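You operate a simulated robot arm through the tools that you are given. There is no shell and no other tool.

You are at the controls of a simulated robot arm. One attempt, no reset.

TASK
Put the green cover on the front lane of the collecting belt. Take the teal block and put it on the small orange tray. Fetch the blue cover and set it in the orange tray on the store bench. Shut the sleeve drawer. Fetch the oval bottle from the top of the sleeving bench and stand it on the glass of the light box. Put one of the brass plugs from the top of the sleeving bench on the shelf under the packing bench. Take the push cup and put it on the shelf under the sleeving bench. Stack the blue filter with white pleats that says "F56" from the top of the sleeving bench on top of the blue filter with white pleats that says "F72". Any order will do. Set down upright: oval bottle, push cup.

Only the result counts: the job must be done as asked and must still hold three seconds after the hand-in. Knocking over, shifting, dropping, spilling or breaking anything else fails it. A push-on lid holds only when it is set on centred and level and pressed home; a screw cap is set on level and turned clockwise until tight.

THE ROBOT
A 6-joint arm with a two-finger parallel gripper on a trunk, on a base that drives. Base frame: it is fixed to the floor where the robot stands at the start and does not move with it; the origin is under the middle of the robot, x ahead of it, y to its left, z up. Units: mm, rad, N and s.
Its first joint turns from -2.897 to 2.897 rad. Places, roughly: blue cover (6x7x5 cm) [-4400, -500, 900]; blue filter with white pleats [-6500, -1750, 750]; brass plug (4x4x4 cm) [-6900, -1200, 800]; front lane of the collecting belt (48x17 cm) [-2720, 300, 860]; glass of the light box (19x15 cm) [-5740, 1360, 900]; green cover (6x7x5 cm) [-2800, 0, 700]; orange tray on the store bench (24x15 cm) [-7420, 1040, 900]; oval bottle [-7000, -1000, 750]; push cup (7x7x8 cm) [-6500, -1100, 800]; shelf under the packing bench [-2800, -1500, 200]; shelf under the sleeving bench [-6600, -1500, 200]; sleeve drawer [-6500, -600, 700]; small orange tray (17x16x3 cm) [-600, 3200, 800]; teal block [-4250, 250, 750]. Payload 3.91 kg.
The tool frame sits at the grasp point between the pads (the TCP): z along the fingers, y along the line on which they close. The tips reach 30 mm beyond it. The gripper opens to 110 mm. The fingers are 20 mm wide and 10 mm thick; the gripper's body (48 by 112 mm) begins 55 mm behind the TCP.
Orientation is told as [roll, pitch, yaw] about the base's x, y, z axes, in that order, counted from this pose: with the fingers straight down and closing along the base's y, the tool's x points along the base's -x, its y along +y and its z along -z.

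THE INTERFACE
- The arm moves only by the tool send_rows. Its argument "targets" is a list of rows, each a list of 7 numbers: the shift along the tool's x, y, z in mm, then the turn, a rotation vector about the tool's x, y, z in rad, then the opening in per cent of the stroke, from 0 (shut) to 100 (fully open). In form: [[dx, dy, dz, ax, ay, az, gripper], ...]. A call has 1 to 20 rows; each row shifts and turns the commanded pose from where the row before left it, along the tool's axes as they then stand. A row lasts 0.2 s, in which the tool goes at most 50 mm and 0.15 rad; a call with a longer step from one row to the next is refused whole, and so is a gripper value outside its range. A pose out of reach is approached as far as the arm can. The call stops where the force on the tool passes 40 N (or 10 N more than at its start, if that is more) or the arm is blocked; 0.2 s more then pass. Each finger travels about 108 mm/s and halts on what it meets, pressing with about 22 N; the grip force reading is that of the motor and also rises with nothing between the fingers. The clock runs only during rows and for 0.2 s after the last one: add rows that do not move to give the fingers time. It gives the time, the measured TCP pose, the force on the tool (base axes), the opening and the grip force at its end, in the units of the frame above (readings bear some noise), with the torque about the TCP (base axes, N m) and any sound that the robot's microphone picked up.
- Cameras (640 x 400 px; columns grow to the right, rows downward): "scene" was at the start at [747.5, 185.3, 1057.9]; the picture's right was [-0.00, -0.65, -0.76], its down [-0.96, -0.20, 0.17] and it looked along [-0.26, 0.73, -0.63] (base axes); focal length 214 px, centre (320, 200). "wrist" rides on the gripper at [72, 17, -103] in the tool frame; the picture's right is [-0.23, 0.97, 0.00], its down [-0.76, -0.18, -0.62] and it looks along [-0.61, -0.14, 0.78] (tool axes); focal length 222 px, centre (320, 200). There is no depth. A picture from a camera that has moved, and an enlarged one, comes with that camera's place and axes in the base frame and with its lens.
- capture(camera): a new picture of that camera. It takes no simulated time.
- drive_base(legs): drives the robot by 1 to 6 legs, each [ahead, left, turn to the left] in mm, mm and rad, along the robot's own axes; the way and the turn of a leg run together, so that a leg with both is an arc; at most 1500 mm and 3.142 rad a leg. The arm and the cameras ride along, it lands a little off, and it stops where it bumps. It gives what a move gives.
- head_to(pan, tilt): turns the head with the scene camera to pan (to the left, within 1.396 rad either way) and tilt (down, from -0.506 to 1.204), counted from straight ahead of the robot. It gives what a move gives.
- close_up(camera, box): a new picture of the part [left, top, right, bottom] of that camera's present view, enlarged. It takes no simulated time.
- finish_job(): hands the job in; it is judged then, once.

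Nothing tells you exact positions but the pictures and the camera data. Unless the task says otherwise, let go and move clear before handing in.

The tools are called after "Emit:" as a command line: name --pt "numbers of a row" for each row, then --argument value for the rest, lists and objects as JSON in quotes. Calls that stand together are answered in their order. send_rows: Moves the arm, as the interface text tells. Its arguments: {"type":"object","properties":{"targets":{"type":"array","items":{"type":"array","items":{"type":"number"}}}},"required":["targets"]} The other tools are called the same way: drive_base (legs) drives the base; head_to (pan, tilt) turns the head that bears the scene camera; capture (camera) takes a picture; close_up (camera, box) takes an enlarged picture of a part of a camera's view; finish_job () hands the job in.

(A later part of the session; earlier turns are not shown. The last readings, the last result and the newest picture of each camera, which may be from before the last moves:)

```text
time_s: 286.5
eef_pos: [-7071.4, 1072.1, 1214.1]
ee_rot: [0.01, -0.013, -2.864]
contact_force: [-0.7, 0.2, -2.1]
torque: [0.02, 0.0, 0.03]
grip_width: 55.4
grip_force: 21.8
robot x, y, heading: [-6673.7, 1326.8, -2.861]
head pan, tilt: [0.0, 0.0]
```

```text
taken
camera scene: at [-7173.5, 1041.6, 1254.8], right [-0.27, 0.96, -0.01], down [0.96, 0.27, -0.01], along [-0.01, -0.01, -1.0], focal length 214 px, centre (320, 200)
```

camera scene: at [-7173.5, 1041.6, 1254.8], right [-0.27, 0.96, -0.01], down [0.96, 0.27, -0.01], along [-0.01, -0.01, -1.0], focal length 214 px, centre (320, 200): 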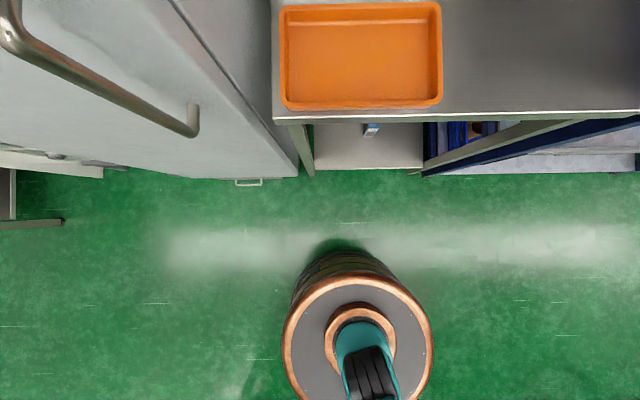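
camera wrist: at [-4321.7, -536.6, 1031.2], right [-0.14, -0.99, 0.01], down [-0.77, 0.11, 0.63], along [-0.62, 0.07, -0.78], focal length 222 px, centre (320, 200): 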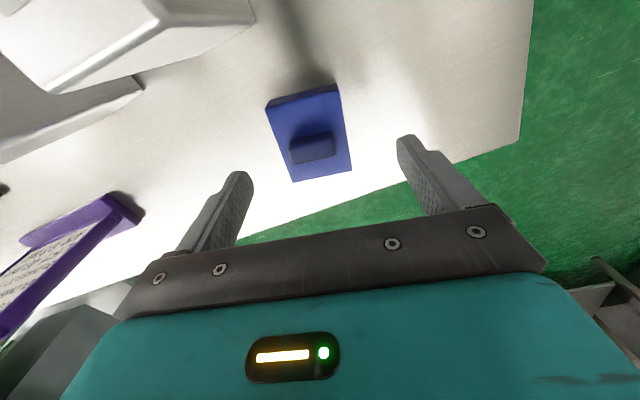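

I have the tray exactly below the camera's view. I'll carry the cover over the tray's right half, keeping clear of the fridge.

Emit:
send_rows --pt "-42 -10 0 0 0 0 30" --pt "-42 -10 0 0 0 0 30" --pt "-42 -10 0 0 0 0 30" --pt "-42 -10 0 0 0 0 30" --pt "-42 -10 0 0 0 0 30" --pt "-42 -10 0 0 0 0 30" --pt "-42 -11 0 0 0 0 30" --pt "-42 -11 0 0 0 0 30"

Emit:
send_rows --pt "0 0 45 0 0 0 30" --pt "0 0 45 0 0 0 30" --pt "0 0 45 0 0 0 30"

Emit:
head_to --pan 0 --tilt 0.45

Emit:
capture --camera "scene"

Emit:
capture --camera "wrist"

```text
time_s: 288.3
eef_pos: [-7415.9, 1059.0, 1219.1]
ee_rot: [0.009, -0.015, -2.864]
contact_force: [1.1, 0.0, 1.0]
torque: [-0.02, 0.11, 0.01]
grip_width: 55.7
grip_force: 21.9
robot x, y, heading: [-6673.1, 1323.3, -2.86]
head pan, tilt: [0.0, 0.0]
```

```text
time_s: 289.1
eef_pos: [-7419.2, 1056.6, 1081.6]
ee_rot: [0.01, -0.015, -2.864]
contact_force: [1.1, -0.2, -1.5]
torque: [0.01, 0.05, -0.02]
grip_width: 55.4
grip_force: 21.8
robot x, y, heading: [-6677.0, 1324.1, -2.854]
head pan, tilt: [0.0, 0.0]
```

```text
time_s: 290.0
eef_pos: [-7419.1, 1056.5, 1082.7]
ee_rot: [0.011, -0.014, -2.865]
contact_force: [-0.3, 0.8, 0.0]
torque: [0.01, 0.03, 0.02]
grip_width: 55.5
grip_force: 22.4
robot x, y, heading: [-6675.0, 1327.8, -2.856]
head pan, tilt: [0.0, 0.45]
```

```text
taken
camera scene: at [-7481.2, 1037.9, 1121.2], right [-0.27, 0.96, -0.01], down [0.87, 0.25, 0.42], along [0.41, 0.11, -0.91], focal length 214 px, centre (320, 200)
```

scene: 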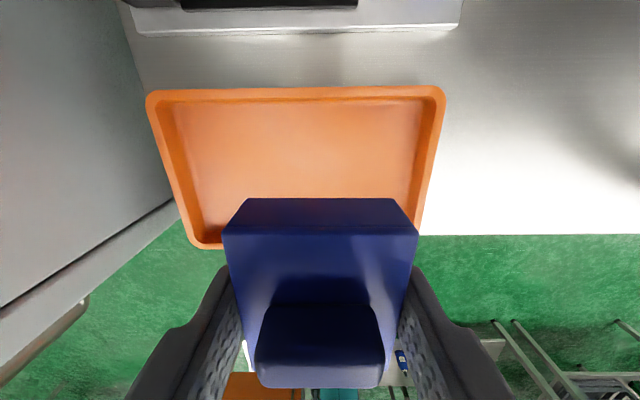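

```text
taken
camera wrist: at [-7343.5, 1062.8, 1185.2], right [0.05, -1.0, 0.01], down [-0.77, -0.03, 0.63], along [-0.63, -0.04, -0.78], focal length 222 px, centre (320, 200)
```

wrist: 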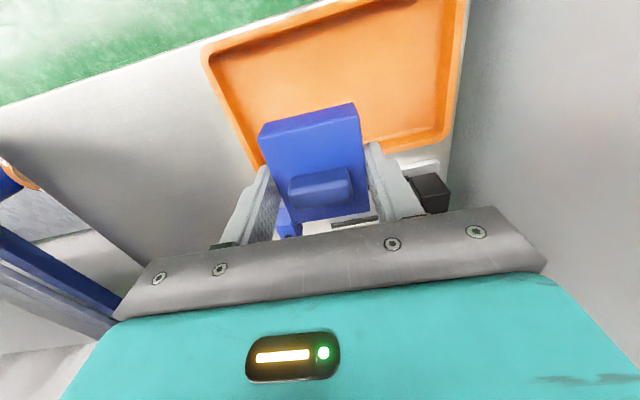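

The cover is over the tray. I'll lower it, slowly at the end.

Emit:
send_rows --pt "2 0 40 0 0 0 30" --pt "2 0 40 0 0 0 30" --pt "2 0 30 0 0 0 30"

Emit:
capture --camera "scene"

Emit:
send_rows --pt "0 0 8 0 0 0 30" --pt "0 0 5 0 0 0 30" --pt "0 0 4 0 0 0 30" --pt "0 0 3 0 0 0 30"

```text
time_s: 290.8
eef_pos: [-7414.0, 1055.6, 971.6]
ee_rot: [0.012, -0.012, -2.863]
contact_force: [0.3, 0.0, 0.0]
torque: [-0.02, 0.02, 0.03]
grip_width: 55.5
grip_force: 22.4
robot x, y, heading: [-6674.6, 1327.3, -2.858]
head pan, tilt: [0.0, 0.45]
```

```text
taken
camera scene: at [-7476.1, 1037.5, 1010.3], right [-0.27, 0.96, -0.01], down [0.87, 0.25, 0.42], along [0.41, 0.11, -0.91], focal length 214 px, centre (320, 200)
```

scene: 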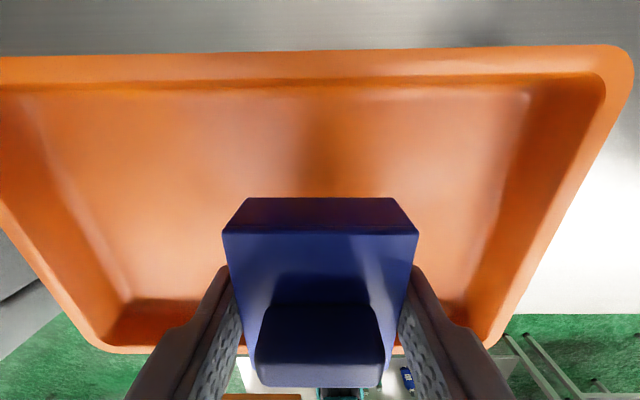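

```text
time_s: 291.8
eef_pos: [-7414.6, 1056.1, 953.4]
ee_rot: [0.011, -0.013, -2.863]
contact_force: [-1.1, -0.5, -1.4]
torque: [-0.01, -0.04, 0.01]
grip_width: 55.3
grip_force: 21.9
robot x, y, heading: [-6674.0, 1329.3, -2.856]
head pan, tilt: [0.0, 0.45]
```

Emit:
send_rows --pt "0 0 4 0 0 0 30" --pt "0 0 3 0 0 0 30" --pt "0 0 3 0 0 0 30"

Emit:
send_rows --pt "0 0 3 0 0 0 30" --pt "0 0 3 0 0 0 30"

Emit:
send_rows --pt "0 0 3 0 0 0 30" --pt "0 0 3 0 0 0 30"

```text
time_s: 292.6
eef_pos: [-7413.0, 1056.4, 941.9]
ee_rot: [0.011, -0.014, -2.864]
contact_force: [0.3, 0.1, -0.6]
torque: [0.0, 0.01, 0.01]
grip_width: 55.5
grip_force: 22.2
robot x, y, heading: [-6674.4, 1331.3, -2.86]
head pan, tilt: [0.0, 0.45]
```

```text
time_s: 293.2
eef_pos: [-7415.4, 1055.9, 938.6]
ee_rot: [0.01, -0.018, -2.864]
contact_force: [2.5, -0.5, 14.9]
torque: [0.06, 0.11, -0.01]
grip_width: 55.9
grip_force: 22.0
robot x, y, heading: [-6671.8, 1324.7, -2.861]
head pan, tilt: [0.0, 0.45]
```

```text
time_s: 293.9
eef_pos: [-7414.3, 1056.0, 935.4]
ee_rot: [0.009, -0.021, -2.865]
contact_force: [1.9, 1.0, 8.6]
torque: [0.36, -0.19, -0.12]
grip_width: 55.3
grip_force: 21.7
robot x, y, heading: [-6671.2, 1325.7, -2.858]
head pan, tilt: [0.0, 0.45]
stopped in row 2: the force on the tool passed its limit at 45 N (the readings are from after the stop); the commanded pose is now the measured one
```

Contact with the tray floor. I release and go up.

Emit:
send_rows --pt "0 0 0 0 0 0 60" --pt "0 0 0 0 0 0 78" --pt "0 0 0 0 0 0 78" --pt "0 0 -15 0 0 0 78" --pt "0 0 -40 0 0 0 78" --pt "0 0 -45 0 0 0 78" --pt "0 0 -45 0 0 0 78" --pt "0 0 -45 0 0 0 78"

Emit:
capture --camera "scene"

```text
time_s: 295.7
eef_pos: [-7412.2, 1058.8, 1122.2]
ee_rot: [0.011, -0.019, -2.863]
contact_force: [-0.3, 0.9, -0.9]
torque: [0.03, -0.05, -0.01]
grip_width: 85.6
grip_force: 0.1
robot x, y, heading: [-6673.1, 1327.4, -2.86]
head pan, tilt: [0.0, 0.45]
```

```text
taken
camera scene: at [-7474.6, 1040.1, 1161.9], right [-0.27, 0.96, -0.01], down [0.87, 0.25, 0.42], along [0.41, 0.11, -0.91], focal length 214 px, centre (320, 200)
```

scene: 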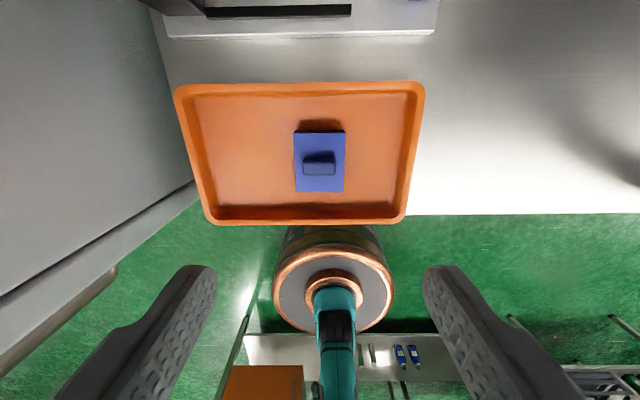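

The blue cover sits in the orange tray. Next the sleeving bench: I'll raise and tuck the arm, back off, and strafe left along the aisle to it.

Emit:
send_rows --pt "20 0 -40 0 0 0 100" --pt "30 0 -30 0 0 0 100" --pt "40 0 0 0 0 0 100" --pt "40 0 0 0 0 0 100" --pt "40 0 0 0 -0.15 0 100" --pt "40 0 0 0 -0.15 0 100" --pt "40 0 0 0 -0.15 0 100" --pt "0 0 0 0 -0.15 0 100" --pt "0 0 0 0 -0.15 0 100" --pt "0 0 0 0 -0.15 0 100"

Emit:
drive_base --legs '[[-240, 0, 0], [0, 1150, 0], [0, 1050, 0]]'

Emit:
head_to --pan 0 --tilt 0

Emit:
capture --camera "scene"

```text
time_s: 297.9
eef_pos: [-7172.9, 1126.5, 1173.8]
ee_rot: [0.016, -0.92, -2.877]
contact_force: [-1.0, -0.2, -0.6]
torque: [0.01, -0.02, -0.03]
grip_width: 110.2
grip_force: 0.1
robot x, y, heading: [-6672.7, 1324.5, -2.862]
head pan, tilt: [0.0, 0.45]
```

```text
time_s: 310.1
eef_pos: [-6342.6, -912.3, 1172.8]
ee_rot: [0.018, -0.917, -2.888]
contact_force: [-0.6, 0.8, -0.2]
torque: [0.01, 0.02, -0.02]
grip_width: 109.6
grip_force: 0.1
robot x, y, heading: [-5842.1, -718.1, -2.878]
head pan, tilt: [0.0, 0.45]
```

```text
time_s: 311.0
eef_pos: [-6342.8, -910.9, 1173.1]
ee_rot: [0.019, -0.918, -2.887]
contact_force: [0.4, 0.0, 0.4]
torque: [0.03, 0.01, 0.0]
grip_width: 110.0
grip_force: 0.0
robot x, y, heading: [-5841.5, -718.7, -2.871]
head pan, tilt: [0.0, 0.0]
```

```text
taken
camera scene: at [-6374.0, -920.7, 1284.0], right [-0.26, 0.96, -0.01], down [0.59, 0.15, -0.79], along [-0.76, -0.22, -0.61], focal length 214 px, centre (320, 200)
```

scene: 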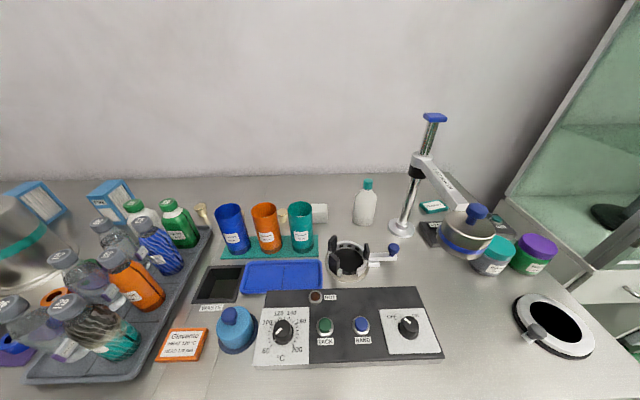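

I'm at the sleeving bench: many items on it. I'll zoom in on its parts to identify the bottle, plugs, push cup and filters.

Emit:
close_up --camera "scene" --box '[0, 170, 240, 320]'

Emit:
close_up --camera "scene" --box '[180, 180, 420, 330]'

Emit:
close_up --camera "scene" --box '[180, 260, 420, 400]'

Emit:
head_to --pan 0.7 --tilt 0.1

Emit:
capture --camera "scene"

```text
2.67 times, centred on (120, 245) of scene
camera zoom: at [-6374.0, -920.7, 1284.0], right [-0.26, 0.96, -0.01], down [0.59, 0.15, -0.79], along [-0.76, -0.22, -0.61], focal length 572 px, centre (853, 80)
```

zoom: 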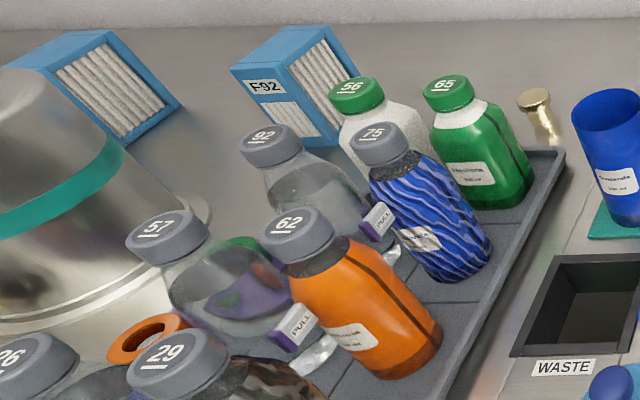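

```text
2.67 times, centred on (300, 255) of scene
camera zoom: at [-6374.0, -920.7, 1284.0], right [-0.26, 0.96, -0.01], down [0.59, 0.15, -0.79], along [-0.76, -0.22, -0.61], focal length 572 px, centre (373, 53)
```

zoom: 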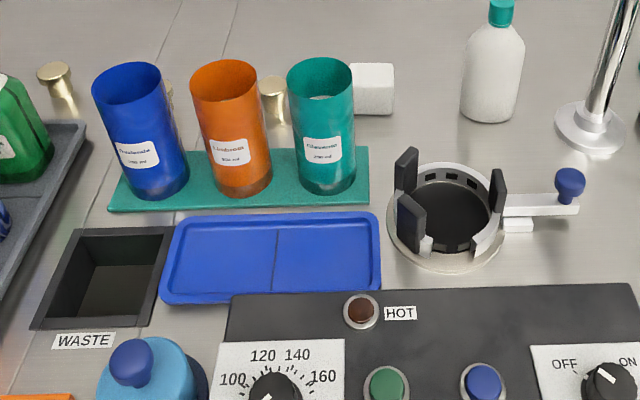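

```text
2.67 times, centred on (300, 330) of scene
camera zoom: at [-6374.0, -920.7, 1284.0], right [-0.26, 0.96, -0.01], down [0.59, 0.15, -0.79], along [-0.76, -0.22, -0.61], focal length 572 px, centre (373, -147)
```

zoom: 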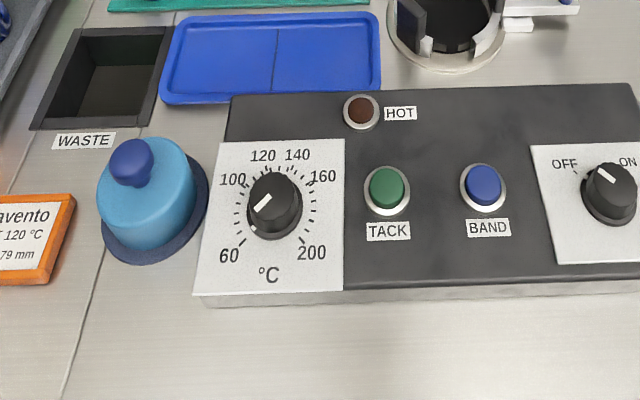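

```text
time_s: 312.1
eef_pos: [-6343.1, -912.3, 1172.6]
ee_rot: [0.019, -0.917, -2.89]
contact_force: [0.5, 0.2, 0.0]
torque: [0.02, 0.03, 0.01]
grip_width: 109.9
grip_force: 0.0
robot x, y, heading: [-5843.1, -718.1, -2.874]
head pan, tilt: [0.7, 0.099]
```

```text
taken
camera scene: at [-6338.2, -972.3, 1289.3], right [-0.69, 0.6, -0.4], down [0.63, 0.23, -0.75], along [-0.36, -0.77, -0.53], focal length 214 px, centre (320, 200)
```

scene: 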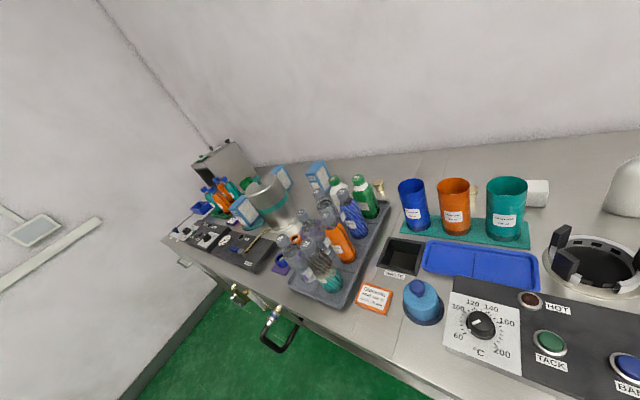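

The push cup is the light-blue dome with a knob, the oval bottle the white one with a teal cap; brass plugs stand behind the cups, and filters are at the left. I'll back off and lower the camera to see the drawer and the lower shelf.

Emit:
drive_base --legs '[[-450, 0, 0.01]]'

Emit:
send_rows --pt "0 0 0 0 -0.15 0 100" --pt "0 0 0 0 -0.15 0 100" --pt "0 0 0 0 -0.15 0 100" --pt "45 0 0 0 0 0 100" --pt "45 0 0 0 0 0 100" --pt "45 0 0 0 0 0 100" --pt "45 0 0 0 0 0 100" --pt "45 0 0 0 0 0 100" --pt "45 0 0 0 0 0 100" --pt "45 0 0 0 0 0 100" --pt "45 0 0 0 0 0 100"

Emit:
head_to --pan -0.2 --tilt 0.1

Emit:
capture --camera "scene"

Emit:
head_to --pan 0.7 --tilt 0.1

Emit:
capture --camera "scene"

```text
time_s: 314.8
eef_pos: [-5906.9, -792.6, 1172.3]
ee_rot: [0.017, -0.917, -2.88]
contact_force: [0.4, 0.6, 0.6]
torque: [0.0, 0.04, 0.01]
grip_width: 110.0
grip_force: 0.0
robot x, y, heading: [-5406.0, -592.7, -2.858]
head pan, tilt: [0.7, 0.099]
```

```text
time_s: 317.2
eef_pos: [-5898.3, -815.6, 906.8]
ee_rot: [0.052, -1.366, -2.916]
contact_force: [0.7, -0.7, -0.5]
torque: [0.01, -0.01, 0.01]
grip_width: 109.8
grip_force: 0.0
out of reach, approached as far as the arm can: row 9, 10, 11
robot x, y, heading: [-5405.9, -594.4, -2.861]
head pan, tilt: [0.7, 0.099]
```

```text
time_s: 318.4
eef_pos: [-5898.9, -813.9, 906.7]
ee_rot: [0.051, -1.366, -2.917]
contact_force: [-1.0, -0.3, 0.0]
torque: [-0.01, 0.01, 0.02]
grip_width: 109.8
grip_force: 0.1
robot x, y, heading: [-5409.9, -598.7, -2.864]
head pan, tilt: [-0.201, 0.099]
```

```text
taken
camera scene: at [-5882.0, -792.2, 1013.0], right [-0.08, 1.0, 0.03], down [0.29, 0.05, -0.95], along [-0.95, -0.07, -0.3], focal length 214 px, centre (320, 200)
```

scene: 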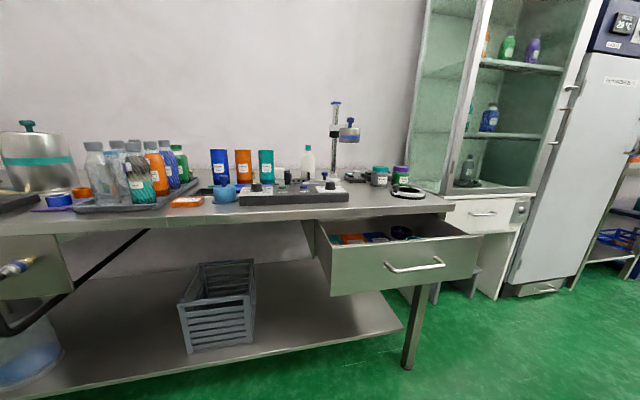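

```text
time_s: 319.6
eef_pos: [-5898.8, -814.8, 906.8]
ee_rot: [0.052, -1.365, -2.918]
contact_force: [-0.7, -0.5, -0.8]
torque: [-0.02, 0.02, -0.01]
grip_width: 109.7
grip_force: 0.1
robot x, y, heading: [-5406.4, -594.5, -2.864]
head pan, tilt: [0.7, 0.099]
```

```text
taken
camera scene: at [-5842.3, -861.4, 1017.8], right [-0.81, 0.56, -0.14], down [0.25, 0.13, -0.96], along [-0.52, -0.82, -0.24], focal length 214 px, centre (320, 200)
```

scene: 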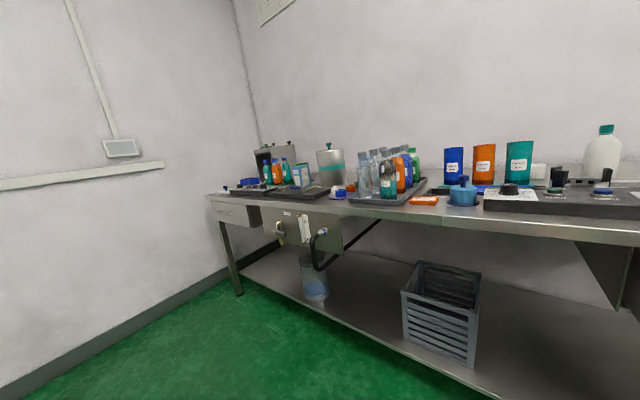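

The sleeve drawer is open at the right end; under the bench there is a low shelf with a crate and free room on its right. First the drawer: I'll strafe right in front of it, shut the fingers, and look.

Emit:
drive_base --legs '[[200, -450, 0]]'

Emit:
send_rows --pt "0 0 0 0 0.15 0 0" --pt "0 0 0 0 0.15 0 0" --pt "0 0 0 0 0.1 0 0" --pt "45 0 0 0 0 0 0"

Emit:
head_to --pan 0 --tilt 0.1

Emit:
capture --camera "scene"

```text
time_s: 322.5
eef_pos: [-6209.8, -432.7, 906.1]
ee_rot: [0.052, -1.367, -2.922]
contact_force: [0.6, -0.6, -0.2]
torque: [-0.02, -0.01, 0.0]
grip_width: 110.1
grip_force: 0.1
robot x, y, heading: [-5714.9, -218.7, -2.869]
head pan, tilt: [0.7, 0.099]
```

```text
time_s: 323.5
eef_pos: [-6186.2, -425.1, 870.6]
ee_rot: [0.02, -0.967, -2.887]
contact_force: [0.5, 1.1, -0.8]
torque: [-0.02, -0.01, -0.01]
grip_width: 0.3
grip_force: 22.0
robot x, y, heading: [-5715.5, -210.5, -2.871]
head pan, tilt: [0.7, 0.099]
```

```text
time_s: 324.6
eef_pos: [-6186.7, -424.0, 870.3]
ee_rot: [0.016, -0.966, -2.886]
contact_force: [-0.2, -0.3, 0.0]
torque: [0.04, 0.02, 0.04]
grip_width: 0.0
grip_force: 22.1
robot x, y, heading: [-5719.3, -216.2, -2.863]
head pan, tilt: [0.0, 0.099]
```

```text
taken
camera scene: at [-6208.5, -431.2, 974.6], right [-0.27, 0.96, -0.01], down [0.62, 0.17, -0.76], along [-0.73, -0.21, -0.65], focal length 214 px, centre (320, 200)
```

scene: 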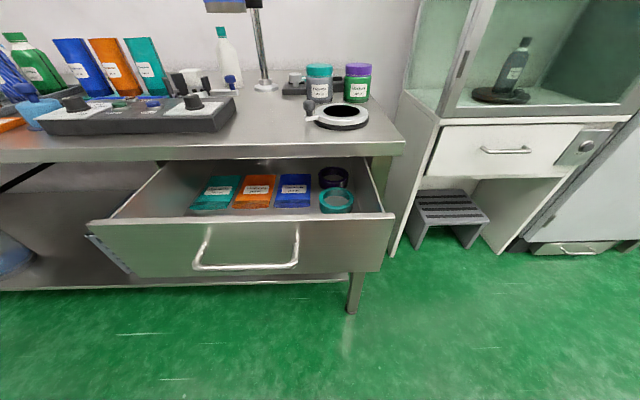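

The open drawer's front panel is centred near b≈1165 with a bow handle. I'll bring the shut fingertips in front of the panel, between the handle posts.

Emit:
send_rows --pt "11.5 22.5 35.7 0 0 0 0" --pt "11.5 22.5 35.7 0 0 0 0" --pt "11.5 22.5 35.7 0 0 0 0" --pt "11.5 22.5 35.7 0 0 0 0" --pt "11.5 22.5 35.7 0 0 0 0"

Emit:
head_to --pan 0 --tilt 0.3

Emit:
capture --camera "scene"

Emit:
capture --camera "wrist"

```text
time_s: 325.8
eef_pos: [-6265.7, -566.1, 722.0]
ee_rot: [0.019, -0.969, -2.889]
contact_force: [-0.3, 0.9, 0.8]
torque: [-0.03, 0.02, -0.02]
grip_width: 0.0
grip_force: 21.6
robot x, y, heading: [-5715.4, -217.0, -2.866]
head pan, tilt: [0.0, 0.099]
```

```text
time_s: 326.5
eef_pos: [-6265.9, -567.0, 722.6]
ee_rot: [0.018, -0.967, -2.887]
contact_force: [-0.2, -0.6, -0.3]
torque: [-0.04, 0.0, 0.0]
grip_width: 0.1
grip_force: 22.2
robot x, y, heading: [-5718.6, -218.5, -2.868]
head pan, tilt: [0.0, 0.3]
```

```text
taken
camera scene: at [-6278.3, -570.7, 809.7], right [-0.27, 0.96, -0.01], down [0.76, 0.2, -0.62], along [-0.59, -0.17, -0.79], focal length 214 px, centre (320, 200)
```

scene: 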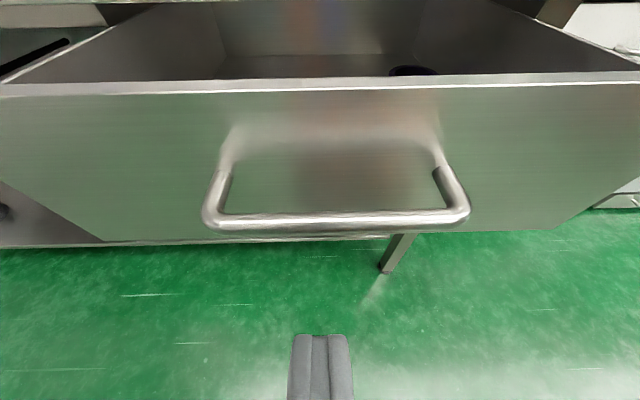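

```text
taken
camera wrist: at [-6139.0, -548.2, 720.8], right [0.14, -0.97, 0.2], down [0.03, 0.2, 0.98], along [-0.99, -0.13, 0.05], focal length 222 px, centre (320, 200)
```

wrist: 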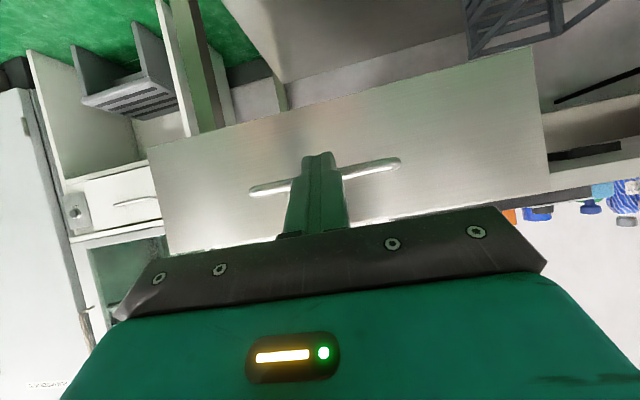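

The fingertips are level with the panel just above the handle bar. I'll push straight ahead.

Emit:
send_rows --pt "-11.4 0 16.5 0 0 0 0" --pt "-11.4 0 16.5 0 0 0 0" --pt "-11.4 0 16.5 0 0 0 0" --pt "-11.4 0 16.5 0 0 0 0" --pt "-11.4 0 16.5 0 0 0 0" --pt "-11.4 0 16.5 0 0 0 0" --pt "-11.4 0 16.5 0 0 0 0" --pt "-11.4 0 16.5 0 0 0 0"

Emit:
capture --camera "scene"

Emit:
capture --camera "wrist"

```text
time_s: 328.3
eef_pos: [-6418.9, -612.8, 721.7]
ee_rot: [0.017, -0.969, -2.886]
contact_force: [0.7, 0.3, 0.7]
torque: [0.03, -0.02, -0.02]
grip_width: 0.2
grip_force: 22.6
robot x, y, heading: [-5717.2, -216.8, -2.866]
head pan, tilt: [0.0, 0.3]
```

```text
taken
camera scene: at [-6432.3, -616.2, 808.5], right [-0.27, 0.96, -0.01], down [0.76, 0.2, -0.62], along [-0.59, -0.17, -0.79], focal length 214 px, centre (320, 200)
```

scene: 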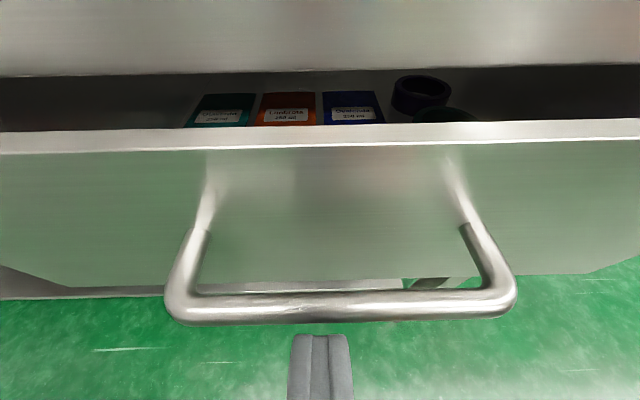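

```text
taken
camera wrist: at [-6293.1, -593.7, 719.5], right [0.14, -0.97, 0.2], down [0.03, 0.2, 0.98], along [-0.99, -0.13, 0.05], focal length 222 px, centre (320, 200)
```

wrist: 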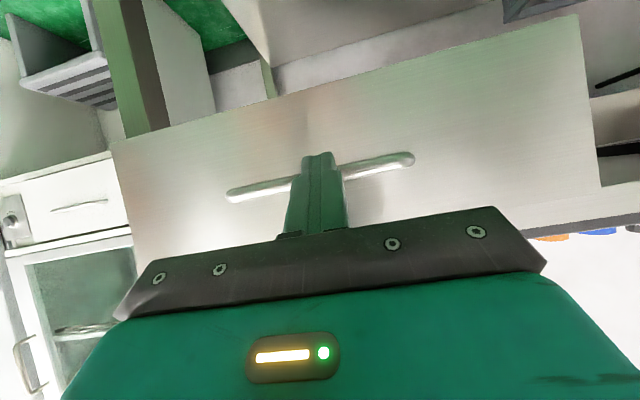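

The drawer has already slid in some way ahead of the fingers. I'll keep pushing more slowly until it stops.

Emit:
send_rows --pt "-5.7 0 8.2 0 0 0 0" --pt "-5.7 0 8.2 0 0 0 0" --pt "-5.7 0 8.2 0 0 0 0" --pt "-5.7 0 8.2 0 0 0 0" --pt "-5.7 0 8.2 0 0 0 0" --pt "-5.7 0 8.2 0 0 0 0" --pt "-5.7 0 8.2 0 0 0 0" --pt "-5.7 0 8.2 0 0 0 0" --pt "-5.7 0 8.2 0 0 0 0" --pt "-5.7 0 8.2 0 0 0 0"

Emit:
capture --camera "scene"

```text
time_s: 329.6
eef_pos: [-6464.2, -623.0, 722.3]
ee_rot: [0.02, -0.965, -2.889]
contact_force: [19.6, 8.6, 8.7]
torque: [-0.02, 0.1, -0.06]
grip_width: 0.0
grip_force: 21.5
robot x, y, heading: [-5715.7, -216.3, -2.862]
head pan, tilt: [0.0, 0.3]
stopped in row 6: the force on the tool passed its limit at 62 N (the readings are from after the stop); the commanded pose is now the measured one
```

```text
taken
camera scene: at [-6476.9, -626.8, 810.0], right [-0.27, 0.96, -0.01], down [0.76, 0.2, -0.62], along [-0.59, -0.17, -0.79], focal length 214 px, centre (320, 200)
```

scene: 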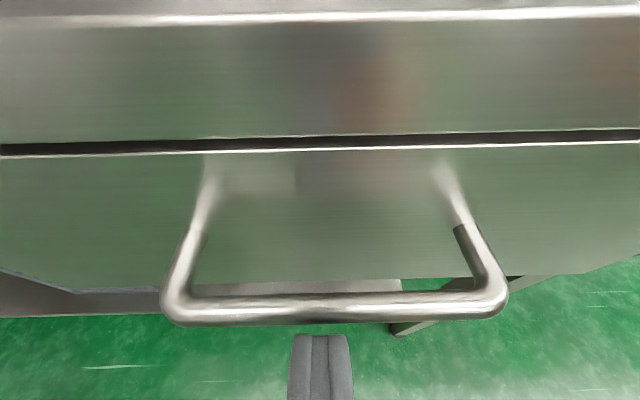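

Emit:
send_rows --pt "-2.9 0 4.1 0 0 0 0" --pt "-2.9 0 4.1 0 0 0 0" --pt "-2.9 0 4.1 0 0 0 0" --pt "-2.9 0 4.1 0 0 0 0"

Emit:
send_rows --pt "10 0 -35 0 0 0 0" --pt "15 0 -40 0 0 0 0" --pt "15 0 -40 0 0 0 0" --pt "10 0 -40 0 0 0 0" --pt "0 0 -40 0 0 0 0"

Emit:
head_to --pan 0 --tilt 0

Emit:
capture --camera "scene"

```text
time_s: 329.9
eef_pos: [-6464.1, -622.6, 722.4]
ee_rot: [0.019, -0.964, -2.886]
contact_force: [19.1, 7.2, 5.4]
torque: [0.0, 0.0, 0.01]
grip_width: 0.0
grip_force: 21.9
robot x, y, heading: [-5718.5, -217.0, -2.864]
head pan, tilt: [0.0, 0.3]
stopped in row 1: the force on the tool passed its limit at 52 N (the readings are from after the stop); the commanded pose is now the measured one
```

```text
time_s: 331.1
eef_pos: [-6283.6, -573.3, 790.4]
ee_rot: [0.018, -0.961, -2.885]
contact_force: [-0.6, -0.4, -0.4]
torque: [-0.04, 0.02, -0.02]
grip_width: 0.3
grip_force: 21.7
robot x, y, heading: [-5716.1, -213.5, -2.866]
head pan, tilt: [0.0, 0.3]
```

```text
time_s: 331.9
eef_pos: [-6283.2, -574.2, 790.8]
ee_rot: [0.019, -0.963, -2.887]
contact_force: [0.2, -0.5, -0.9]
torque: [0.02, 0.0, 0.03]
grip_width: 0.0
grip_force: 22.1
robot x, y, heading: [-5715.6, -216.2, -2.867]
head pan, tilt: [0.0, 0.0]
```

```text
taken
camera scene: at [-6309.9, -581.3, 903.2], right [-0.27, 0.96, -0.01], down [0.55, 0.14, -0.82], along [-0.79, -0.23, -0.57], focal length 214 px, centre (320, 200)
```

scene: 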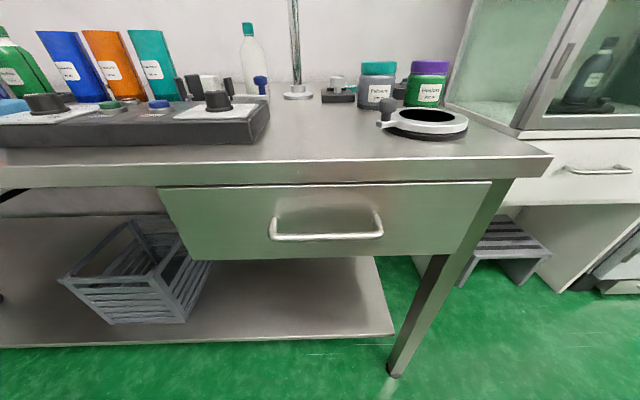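

The sleeve drawer is shut. Before taking the push cup, I'll test how low the arm gets with this tool pitch in the free space in front of the bench.

Emit:
send_rows --pt "36 0 25 0 0 0 0" --pt "36 0 25 0 0 0 0" --pt "36 0 25 0 0 0 0" --pt "36 0 25 0 0 0 0" --pt "36 0 25 0 0 0 0" --pt "36 0 25 0 0 0 0" --pt "36 0 25 0 0 0 0" --pt "36 0 25 0 0 0 0" --pt "36 0 25 0 0 0 0" --pt "36 0 25 0 0 0 0" --pt "36 0 25 0 0 0 0" --pt "36 0 25 0 0 0 0"

Emit:
capture --camera "scene"

```text
time_s: 334.5
eef_pos: [-6335.3, -666.9, 378.7]
ee_rot: [-0.06, -0.95, -2.832]
contact_force: [0.7, 0.0, 0.3]
torque: [-0.01, -0.02, -0.01]
grip_width: 0.0
grip_force: 21.4
out of reach, approached as far as the arm can: row 7, 8, 9, 10, 11, 12
robot x, y, heading: [-5716.3, -219.9, -2.871]
head pan, tilt: [0.0, 0.0]
```

```text
taken
camera scene: at [-6361.9, -679.2, 490.0], right [-0.26, 0.97, 0.03], down [0.55, 0.18, -0.81], along [-0.79, -0.19, -0.58], focal length 214 px, centre (320, 200)
```

scene: 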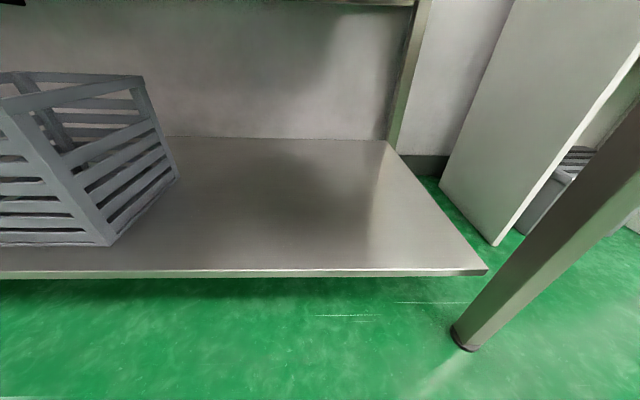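

The low shelf is visible with free room to the right of the crate, but low reach is limited at this distance, so for placing I'll stand closer with the tool pointing down. I'll raise the arm and go to the push cup first.

Emit:
send_rows --pt "-36 0 -25 0 0 0 100" --pt "-36 0 -25 0 0 0 100" --pt "-36 0 -25 0 0 0 100" --pt "-36 0 -25 0 0 0 100" --pt "-36 0 -25 0 0 0 100" --pt "-36 0 -25 0 0 0 100" --pt "-36 0 -25 0 0 0 100" --pt "-36 0 -25 0 0 0 100" --pt "-36 0 -25 0 0 0 100" --pt "-36 0 -25 0 0 0 100" --pt "-36 0 -25 0 0 0 100" --pt "-36 0 -25 0 0 0 100" --pt "-36 0 -25 0 0 0 100" --pt "-36 0 -25 0 0 0 100" --pt "-36 0 -25 0 0 0 100" --pt "-36 0 -25 0 0 0 100"

Emit:
drive_base --legs '[[0, 560, 0]]'

Emit:
head_to --pan 0 --tilt 0.2

Emit:
capture --camera "scene"

```text
time_s: 337.9
eef_pos: [-6346.3, -659.6, 1082.6]
ee_rot: [0.019, -0.963, -2.885]
contact_force: [-0.5, 0.9, 0.1]
torque: [-0.01, 0.02, 0.01]
grip_width: 110.2
grip_force: 0.0
out of reach, approached as far as the arm can: row 1
robot x, y, heading: [-5717.3, -216.7, -2.867]
head pan, tilt: [0.0, 0.0]
```

```text
time_s: 341.0
eef_pos: [-6193.7, -1184.3, 1082.6]
ee_rot: [0.02, -0.964, -2.875]
contact_force: [0.0, 0.5, 0.9]
torque: [-0.01, 0.02, -0.03]
grip_width: 109.9
grip_force: 0.1
robot x, y, heading: [-5565.4, -731.6, -2.855]
head pan, tilt: [0.0, 0.0]
```

```text
time_s: 341.7
eef_pos: [-6193.5, -1184.5, 1082.2]
ee_rot: [0.017, -0.965, -2.877]
contact_force: [-0.7, -0.3, 0.7]
torque: [-0.02, 0.0, 0.01]
grip_width: 109.9
grip_force: 0.2
robot x, y, heading: [-5567.6, -733.7, -2.852]
head pan, tilt: [0.0, 0.201]
```

```text
taken
camera scene: at [-6212.1, -1189.7, 1177.3], right [-0.28, 0.96, -0.01], down [0.7, 0.19, -0.69], along [-0.66, -0.2, -0.72], focal length 214 px, centre (320, 200)
```

scene: 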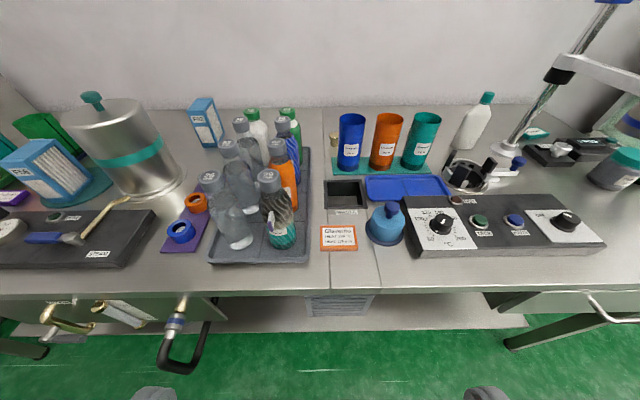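

Emit:
send_rows --pt "0 0 0 0 0.15 0 100" --pt "0 0 0 0 0.15 0 100" --pt "0 0 0 0 0.15 0 100" --pt "0 0 0 0 0.15 0 100" --pt "0 0 0 0 0.15 0 100" --pt "0 0 0 0 0.15 0 100" --pt "0 0 0 0 0.065 0 100" --pt "40 -24 -10 0 0 0 100" --pt "40 -24 -10 0 0 0 100" --pt "40 -24 -10 0 0 0 100" --pt "0 -24 -10 0 0 0 100" --pt "0 -24 0 0 0 0 100"

Emit:
send_rows --pt "0 0 0 0 0 0.15 100" --pt "0 0 0 0 0 0.15 100" --pt "0 0 0 0 0 0.15 100" --pt "0 0 0 0 0 0.15 100" --pt "0 0 0 0 0 0.15 100" --pt "0 0 0 0 0 0.15 100" --pt "0 0 0 0 0 0.15 100" --pt "0 0 0 0 0 0.15 100" --pt "0 0 0 0 0 0.15 100" --pt "0 0 0 0 0 0.15 100" --pt "0 0 0 0 0 0.071 100"

Emit:
drive_base --legs '[[380, 0, 0]]'

Emit:
head_to --pan 0 --tilt 0.4

Emit:
capture --camera "scene"

```text
time_s: 344.3
eef_pos: [-6110.7, -1034.2, 1120.5]
ee_rot: [0.009, 0.001, -2.86]
contact_force: [0.1, 0.7, -0.8]
torque: [0.0, 0.01, 0.03]
grip_width: 110.0
grip_force: 0.0
robot x, y, heading: [-5565.5, -737.3, -2.855]
head pan, tilt: [0.0, 0.201]
```

```text
time_s: 346.7
eef_pos: [-6112.6, -1035.3, 1120.9]
ee_rot: [-0.002, 0.01, 1.851]
contact_force: [-0.1, -0.5, -0.1]
torque: [-0.02, -0.02, 0.02]
grip_width: 110.2
grip_force: 0.1
robot x, y, heading: [-5566.2, -729.5, -2.858]
head pan, tilt: [0.0, 0.201]
```

```text
time_s: 349.1
eef_pos: [-6473.7, -1146.5, 1121.4]
ee_rot: [-0.002, 0.01, 1.859]
contact_force: [0.9, 0.6, -0.2]
torque: [0.0, 0.0, 0.01]
grip_width: 110.3
grip_force: 0.0
robot x, y, heading: [-5932.6, -840.0, -2.848]
head pan, tilt: [0.0, 0.201]
```

```text
time_s: 349.9
eef_pos: [-6474.1, -1146.8, 1120.7]
ee_rot: [-0.002, 0.01, 1.859]
contact_force: [-0.2, 0.0, 0.4]
torque: [-0.01, 0.0, 0.01]
grip_width: 110.0
grip_force: 0.1
robot x, y, heading: [-5932.8, -840.4, -2.853]
head pan, tilt: [0.0, 0.4]
```

```text
taken
camera scene: at [-6491.8, -1077.5, 1156.9], right [0.96, 0.28, 0.0], down [0.26, -0.88, 0.4], along [0.11, -0.38, -0.92], focal length 214 px, centre (320, 200)
```

scene: 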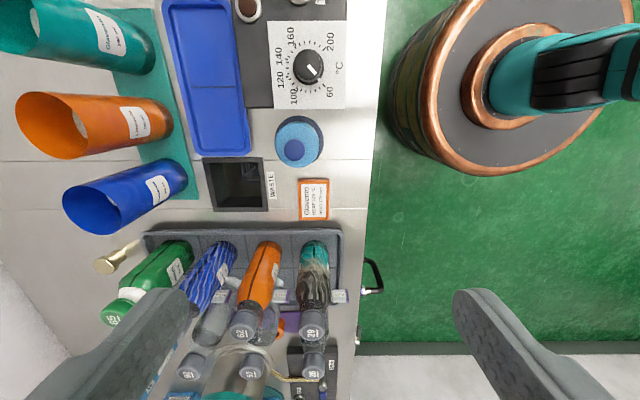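

The cup is below; I'll move over it and descend part way for a closer look.

Emit:
send_rows --pt "-6.5 7 40 0 0 0 100" --pt "-6.5 7 40 0 0 0 100" --pt "-6.5 7 40 0 0 0 100" --pt "-6.5 7 40 0 0 0 100"

Emit:
capture --camera "scene"

Emit:
capture --camera "wrist"

```text
time_s: 350.9
eef_pos: [-6506.3, -1131.9, 961.5]
ee_rot: [-0.001, 0.009, 1.859]
contact_force: [0.1, 0.5, 0.2]
torque: [0.04, 0.06, 0.0]
grip_width: 110.4
grip_force: 0.1
robot x, y, heading: [-5930.5, -843.2, -2.85]
head pan, tilt: [0.0, 0.4]
```

```text
taken
camera scene: at [-6524.1, -1061.0, 997.1], right [0.96, 0.28, 0.0], down [0.26, -0.88, 0.4], along [0.11, -0.38, -0.92], focal length 214 px, centre (320, 200)
```

scene: 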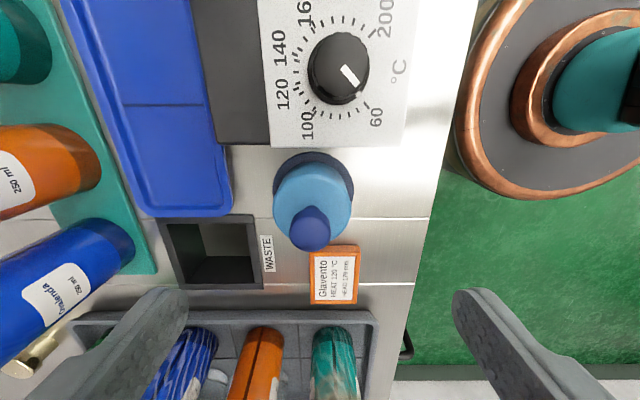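

```text
taken
camera wrist: at [-6502.4, -1203.0, 1065.1], right [-1.0, -0.06, 0.0], down [-0.05, 0.79, 0.61], along [-0.03, 0.61, -0.79], focal length 222 px, centre (320, 200)
```

wrist: 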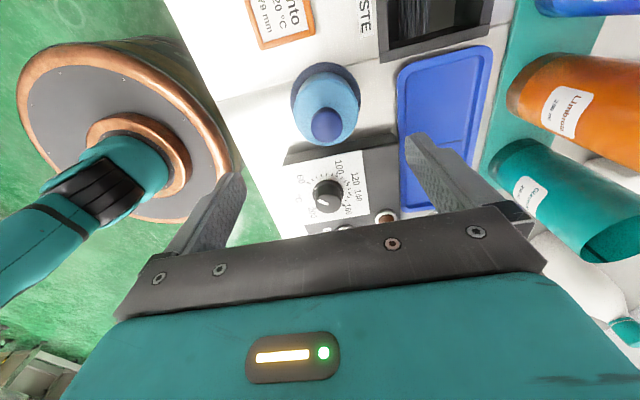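

Cup centre is about [-6510, -1139] and the bench top z≈770. I'll descend around it with slightly narrowed fingers.

Emit:
send_rows --pt "3 3 40 0 0 0 90" --pt "2.6 2.8 40 0 0 0 90" --pt "0 0 40 0 0 0 90"

Emit:
capture --camera "scene"

Emit:
capture --camera "wrist"

```text
time_s: 351.7
eef_pos: [-6509.7, -1139.9, 838.7]
ee_rot: [0.0, 0.009, 1.858]
contact_force: [-0.2, 0.0, 0.5]
torque: [-0.01, 0.02, 0.02]
grip_width: 99.2
grip_force: 0.0
robot x, y, heading: [-5929.3, -839.3, -2.855]
head pan, tilt: [0.0, 0.4]
```

```text
taken
camera scene: at [-6527.5, -1069.7, 875.0], right [0.96, 0.28, 0.0], down [0.26, -0.88, 0.4], along [0.11, -0.38, -0.92], focal length 214 px, centre (320, 200)
```

scene: 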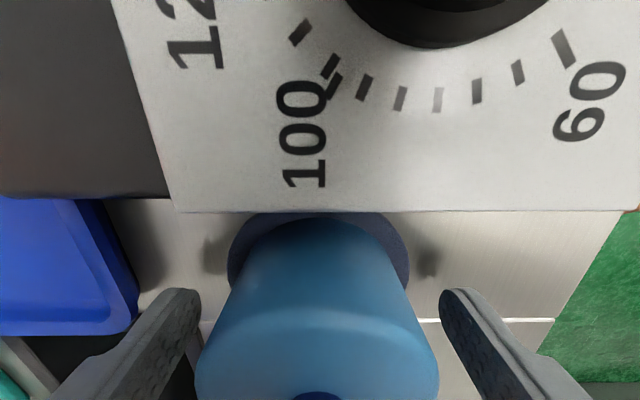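

```text
taken
camera wrist: at [-6505.7, -1211.7, 943.0], right [-1.0, -0.06, 0.0], down [-0.05, 0.79, 0.61], along [-0.03, 0.61, -0.79], focal length 222 px, centre (320, 200)
```

wrist: 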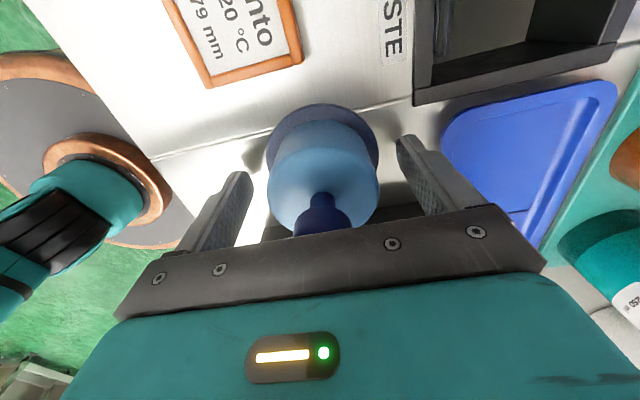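

Emit:
send_rows --pt "0 0 15 0 0 0 90" --pt "0 0 11 0 0 0 90" --pt "0 0 0 0 0 0 70" --pt "0 0 0 0 0 0 50" --pt "0 0 0 0 0 0 40" --pt "0 0 0 0 0 0 40"

Emit:
capture --camera "wrist"

```text
time_s: 352.1
eef_pos: [-6512.1, -1140.1, 830.9]
ee_rot: [0.004, 0.011, 1.859]
contact_force: [0.7, 4.4, 14.0]
torque: [0.42, -0.74, 0.13]
grip_width: 100.2
grip_force: 1.2
robot x, y, heading: [-5934.2, -841.0, -2.849]
head pan, tilt: [0.0, 0.4]
stopped in row 2: the force on the tool passed its limit at 62 N (the readings are from after the stop); the commanded pose is now the measured one
```

```text
taken
camera wrist: at [-6506.5, -1212.0, 934.7], right [-1.0, -0.06, 0.0], down [-0.04, 0.79, 0.61], along [-0.04, 0.61, -0.79], focal length 222 px, centre (320, 200)
```

wrist: 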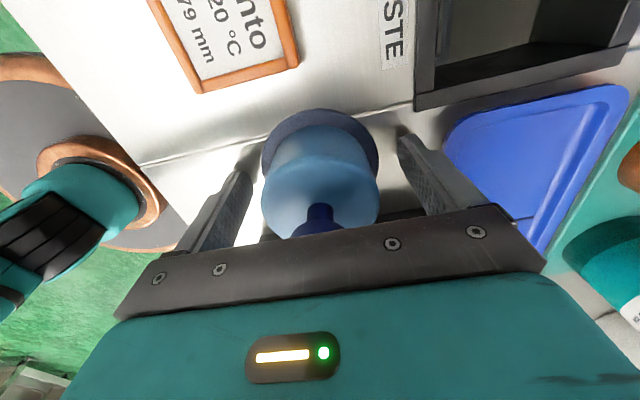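

The front fingertip reached the bench (z≈799). I'll lift a few millimetres and close on the cup.

Emit:
send_rows --pt "0 0 -5 0 0 0 90" --pt "0 0 0 0 0 0 70" --pt "0 0 0 0 0 0 50" --pt "0 0 0 0 0 0 40" --pt "0 0 0 0 0 0 40" --pt "0 0 0 0 0 0 40"

Emit:
capture --camera "wrist"

Emit:
capture --camera "scene"

```text
time_s: 353.5
eef_pos: [-6512.4, -1140.2, 833.4]
ee_rot: [0.008, 0.013, 1.858]
contact_force: [-1.9, -1.5, 11.3]
torque: [0.11, -0.24, 0.01]
grip_width: 67.1
grip_force: 21.9
robot x, y, heading: [-5928.8, -840.1, -2.846]
head pan, tilt: [0.0, 0.4]
```

```text
taken
camera wrist: at [-6507.6, -1212.1, 939.1], right [-1.0, -0.06, 0.0], down [-0.04, 0.79, 0.61], along [-0.04, 0.61, -0.79], focal length 222 px, centre (320, 200)
```

wrist: 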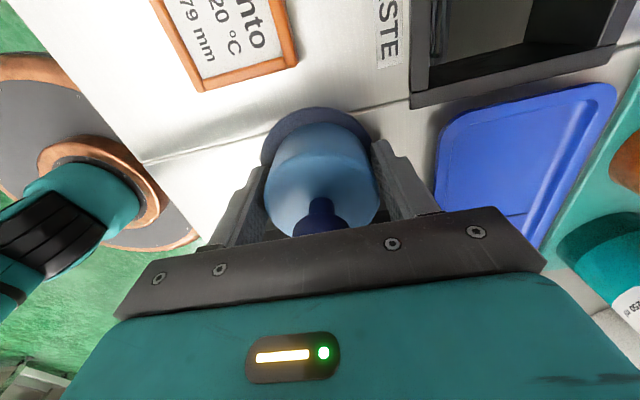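

```text
taken
camera scene: at [-6529.8, -1070.4, 870.7], right [0.96, 0.28, -0.01], down [0.26, -0.88, 0.4], along [0.11, -0.39, -0.92], focal length 214 px, centre (320, 200)
```

scene: 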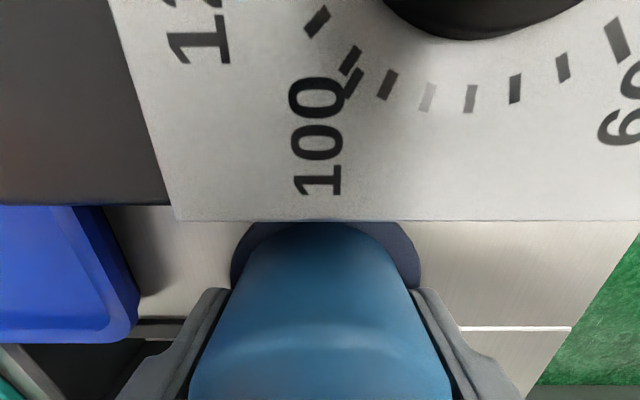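

Gripped the push cup at 67 mm. I'll lift it, bring it back in front of the bench, and back the robot off before lowering.

Emit:
send_rows --pt "0 0 -10 0 0 0 40" --pt "0 0 -30 0 0 0 40" --pt "0 0 -45 0 0 0 40" --pt "0 0 -45 0 0 0 40" --pt "0 0 -45 0 0 0 40" --pt "0 -40 0 0 0 0 40" --pt "0 -40 0 0 0 0 40" --pt "0 -40 0 0 0 0 40" --pt "0 -40 0 0 0 0 40" --pt "0 -40 0 0 0 0 40"

Emit:
drive_base --legs '[[-230, 0, 0]]'

Emit:
capture --camera "scene"

Emit:
capture --camera "wrist"

```text
time_s: 355.7
eef_pos: [-6317.2, -1080.5, 1010.2]
ee_rot: [0.004, 0.012, 1.858]
contact_force: [-1.2, -0.5, -1.8]
torque: [0.03, 0.01, 0.0]
grip_width: 66.8
grip_force: 21.9
robot x, y, heading: [-5930.3, -840.1, -2.847]
head pan, tilt: [0.0, 0.4]
```

```text
time_s: 357.4
eef_pos: [-6095.2, -1011.0, 1010.2]
ee_rot: [0.006, 0.013, 1.851]
contact_force: [-0.4, -0.1, -1.5]
torque: [0.0, 0.02, 0.01]
grip_width: 66.8
grip_force: 22.1
robot x, y, heading: [-5706.5, -775.8, -2.853]
head pan, tilt: [0.0, 0.4]
```

```text
taken
camera scene: at [-6111.6, -940.8, 1046.6], right [0.96, 0.28, 0.0], down [0.26, -0.88, 0.4], along [0.11, -0.39, -0.92], focal length 214 px, centre (320, 200)
```

scene: 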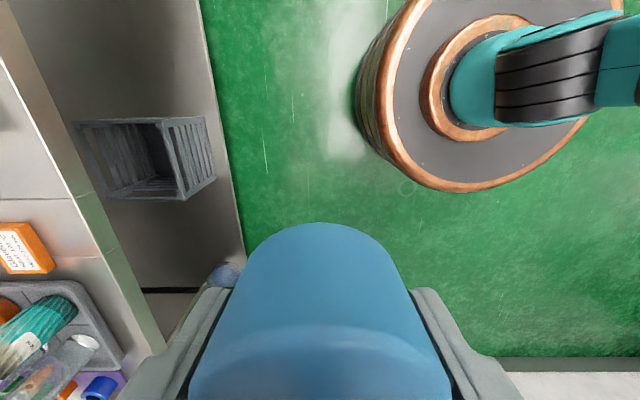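

```text
taken
camera wrist: at [-6090.7, -1082.8, 1114.8], right [-1.0, -0.05, 0.0], down [-0.04, 0.79, 0.61], along [-0.03, 0.61, -0.79], focal length 222 px, centre (320, 200)
```

wrist: 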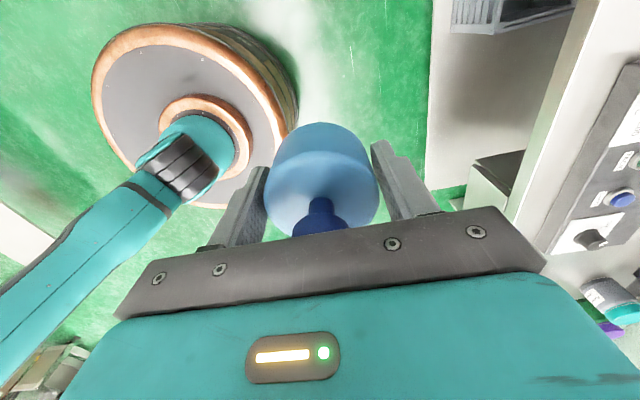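

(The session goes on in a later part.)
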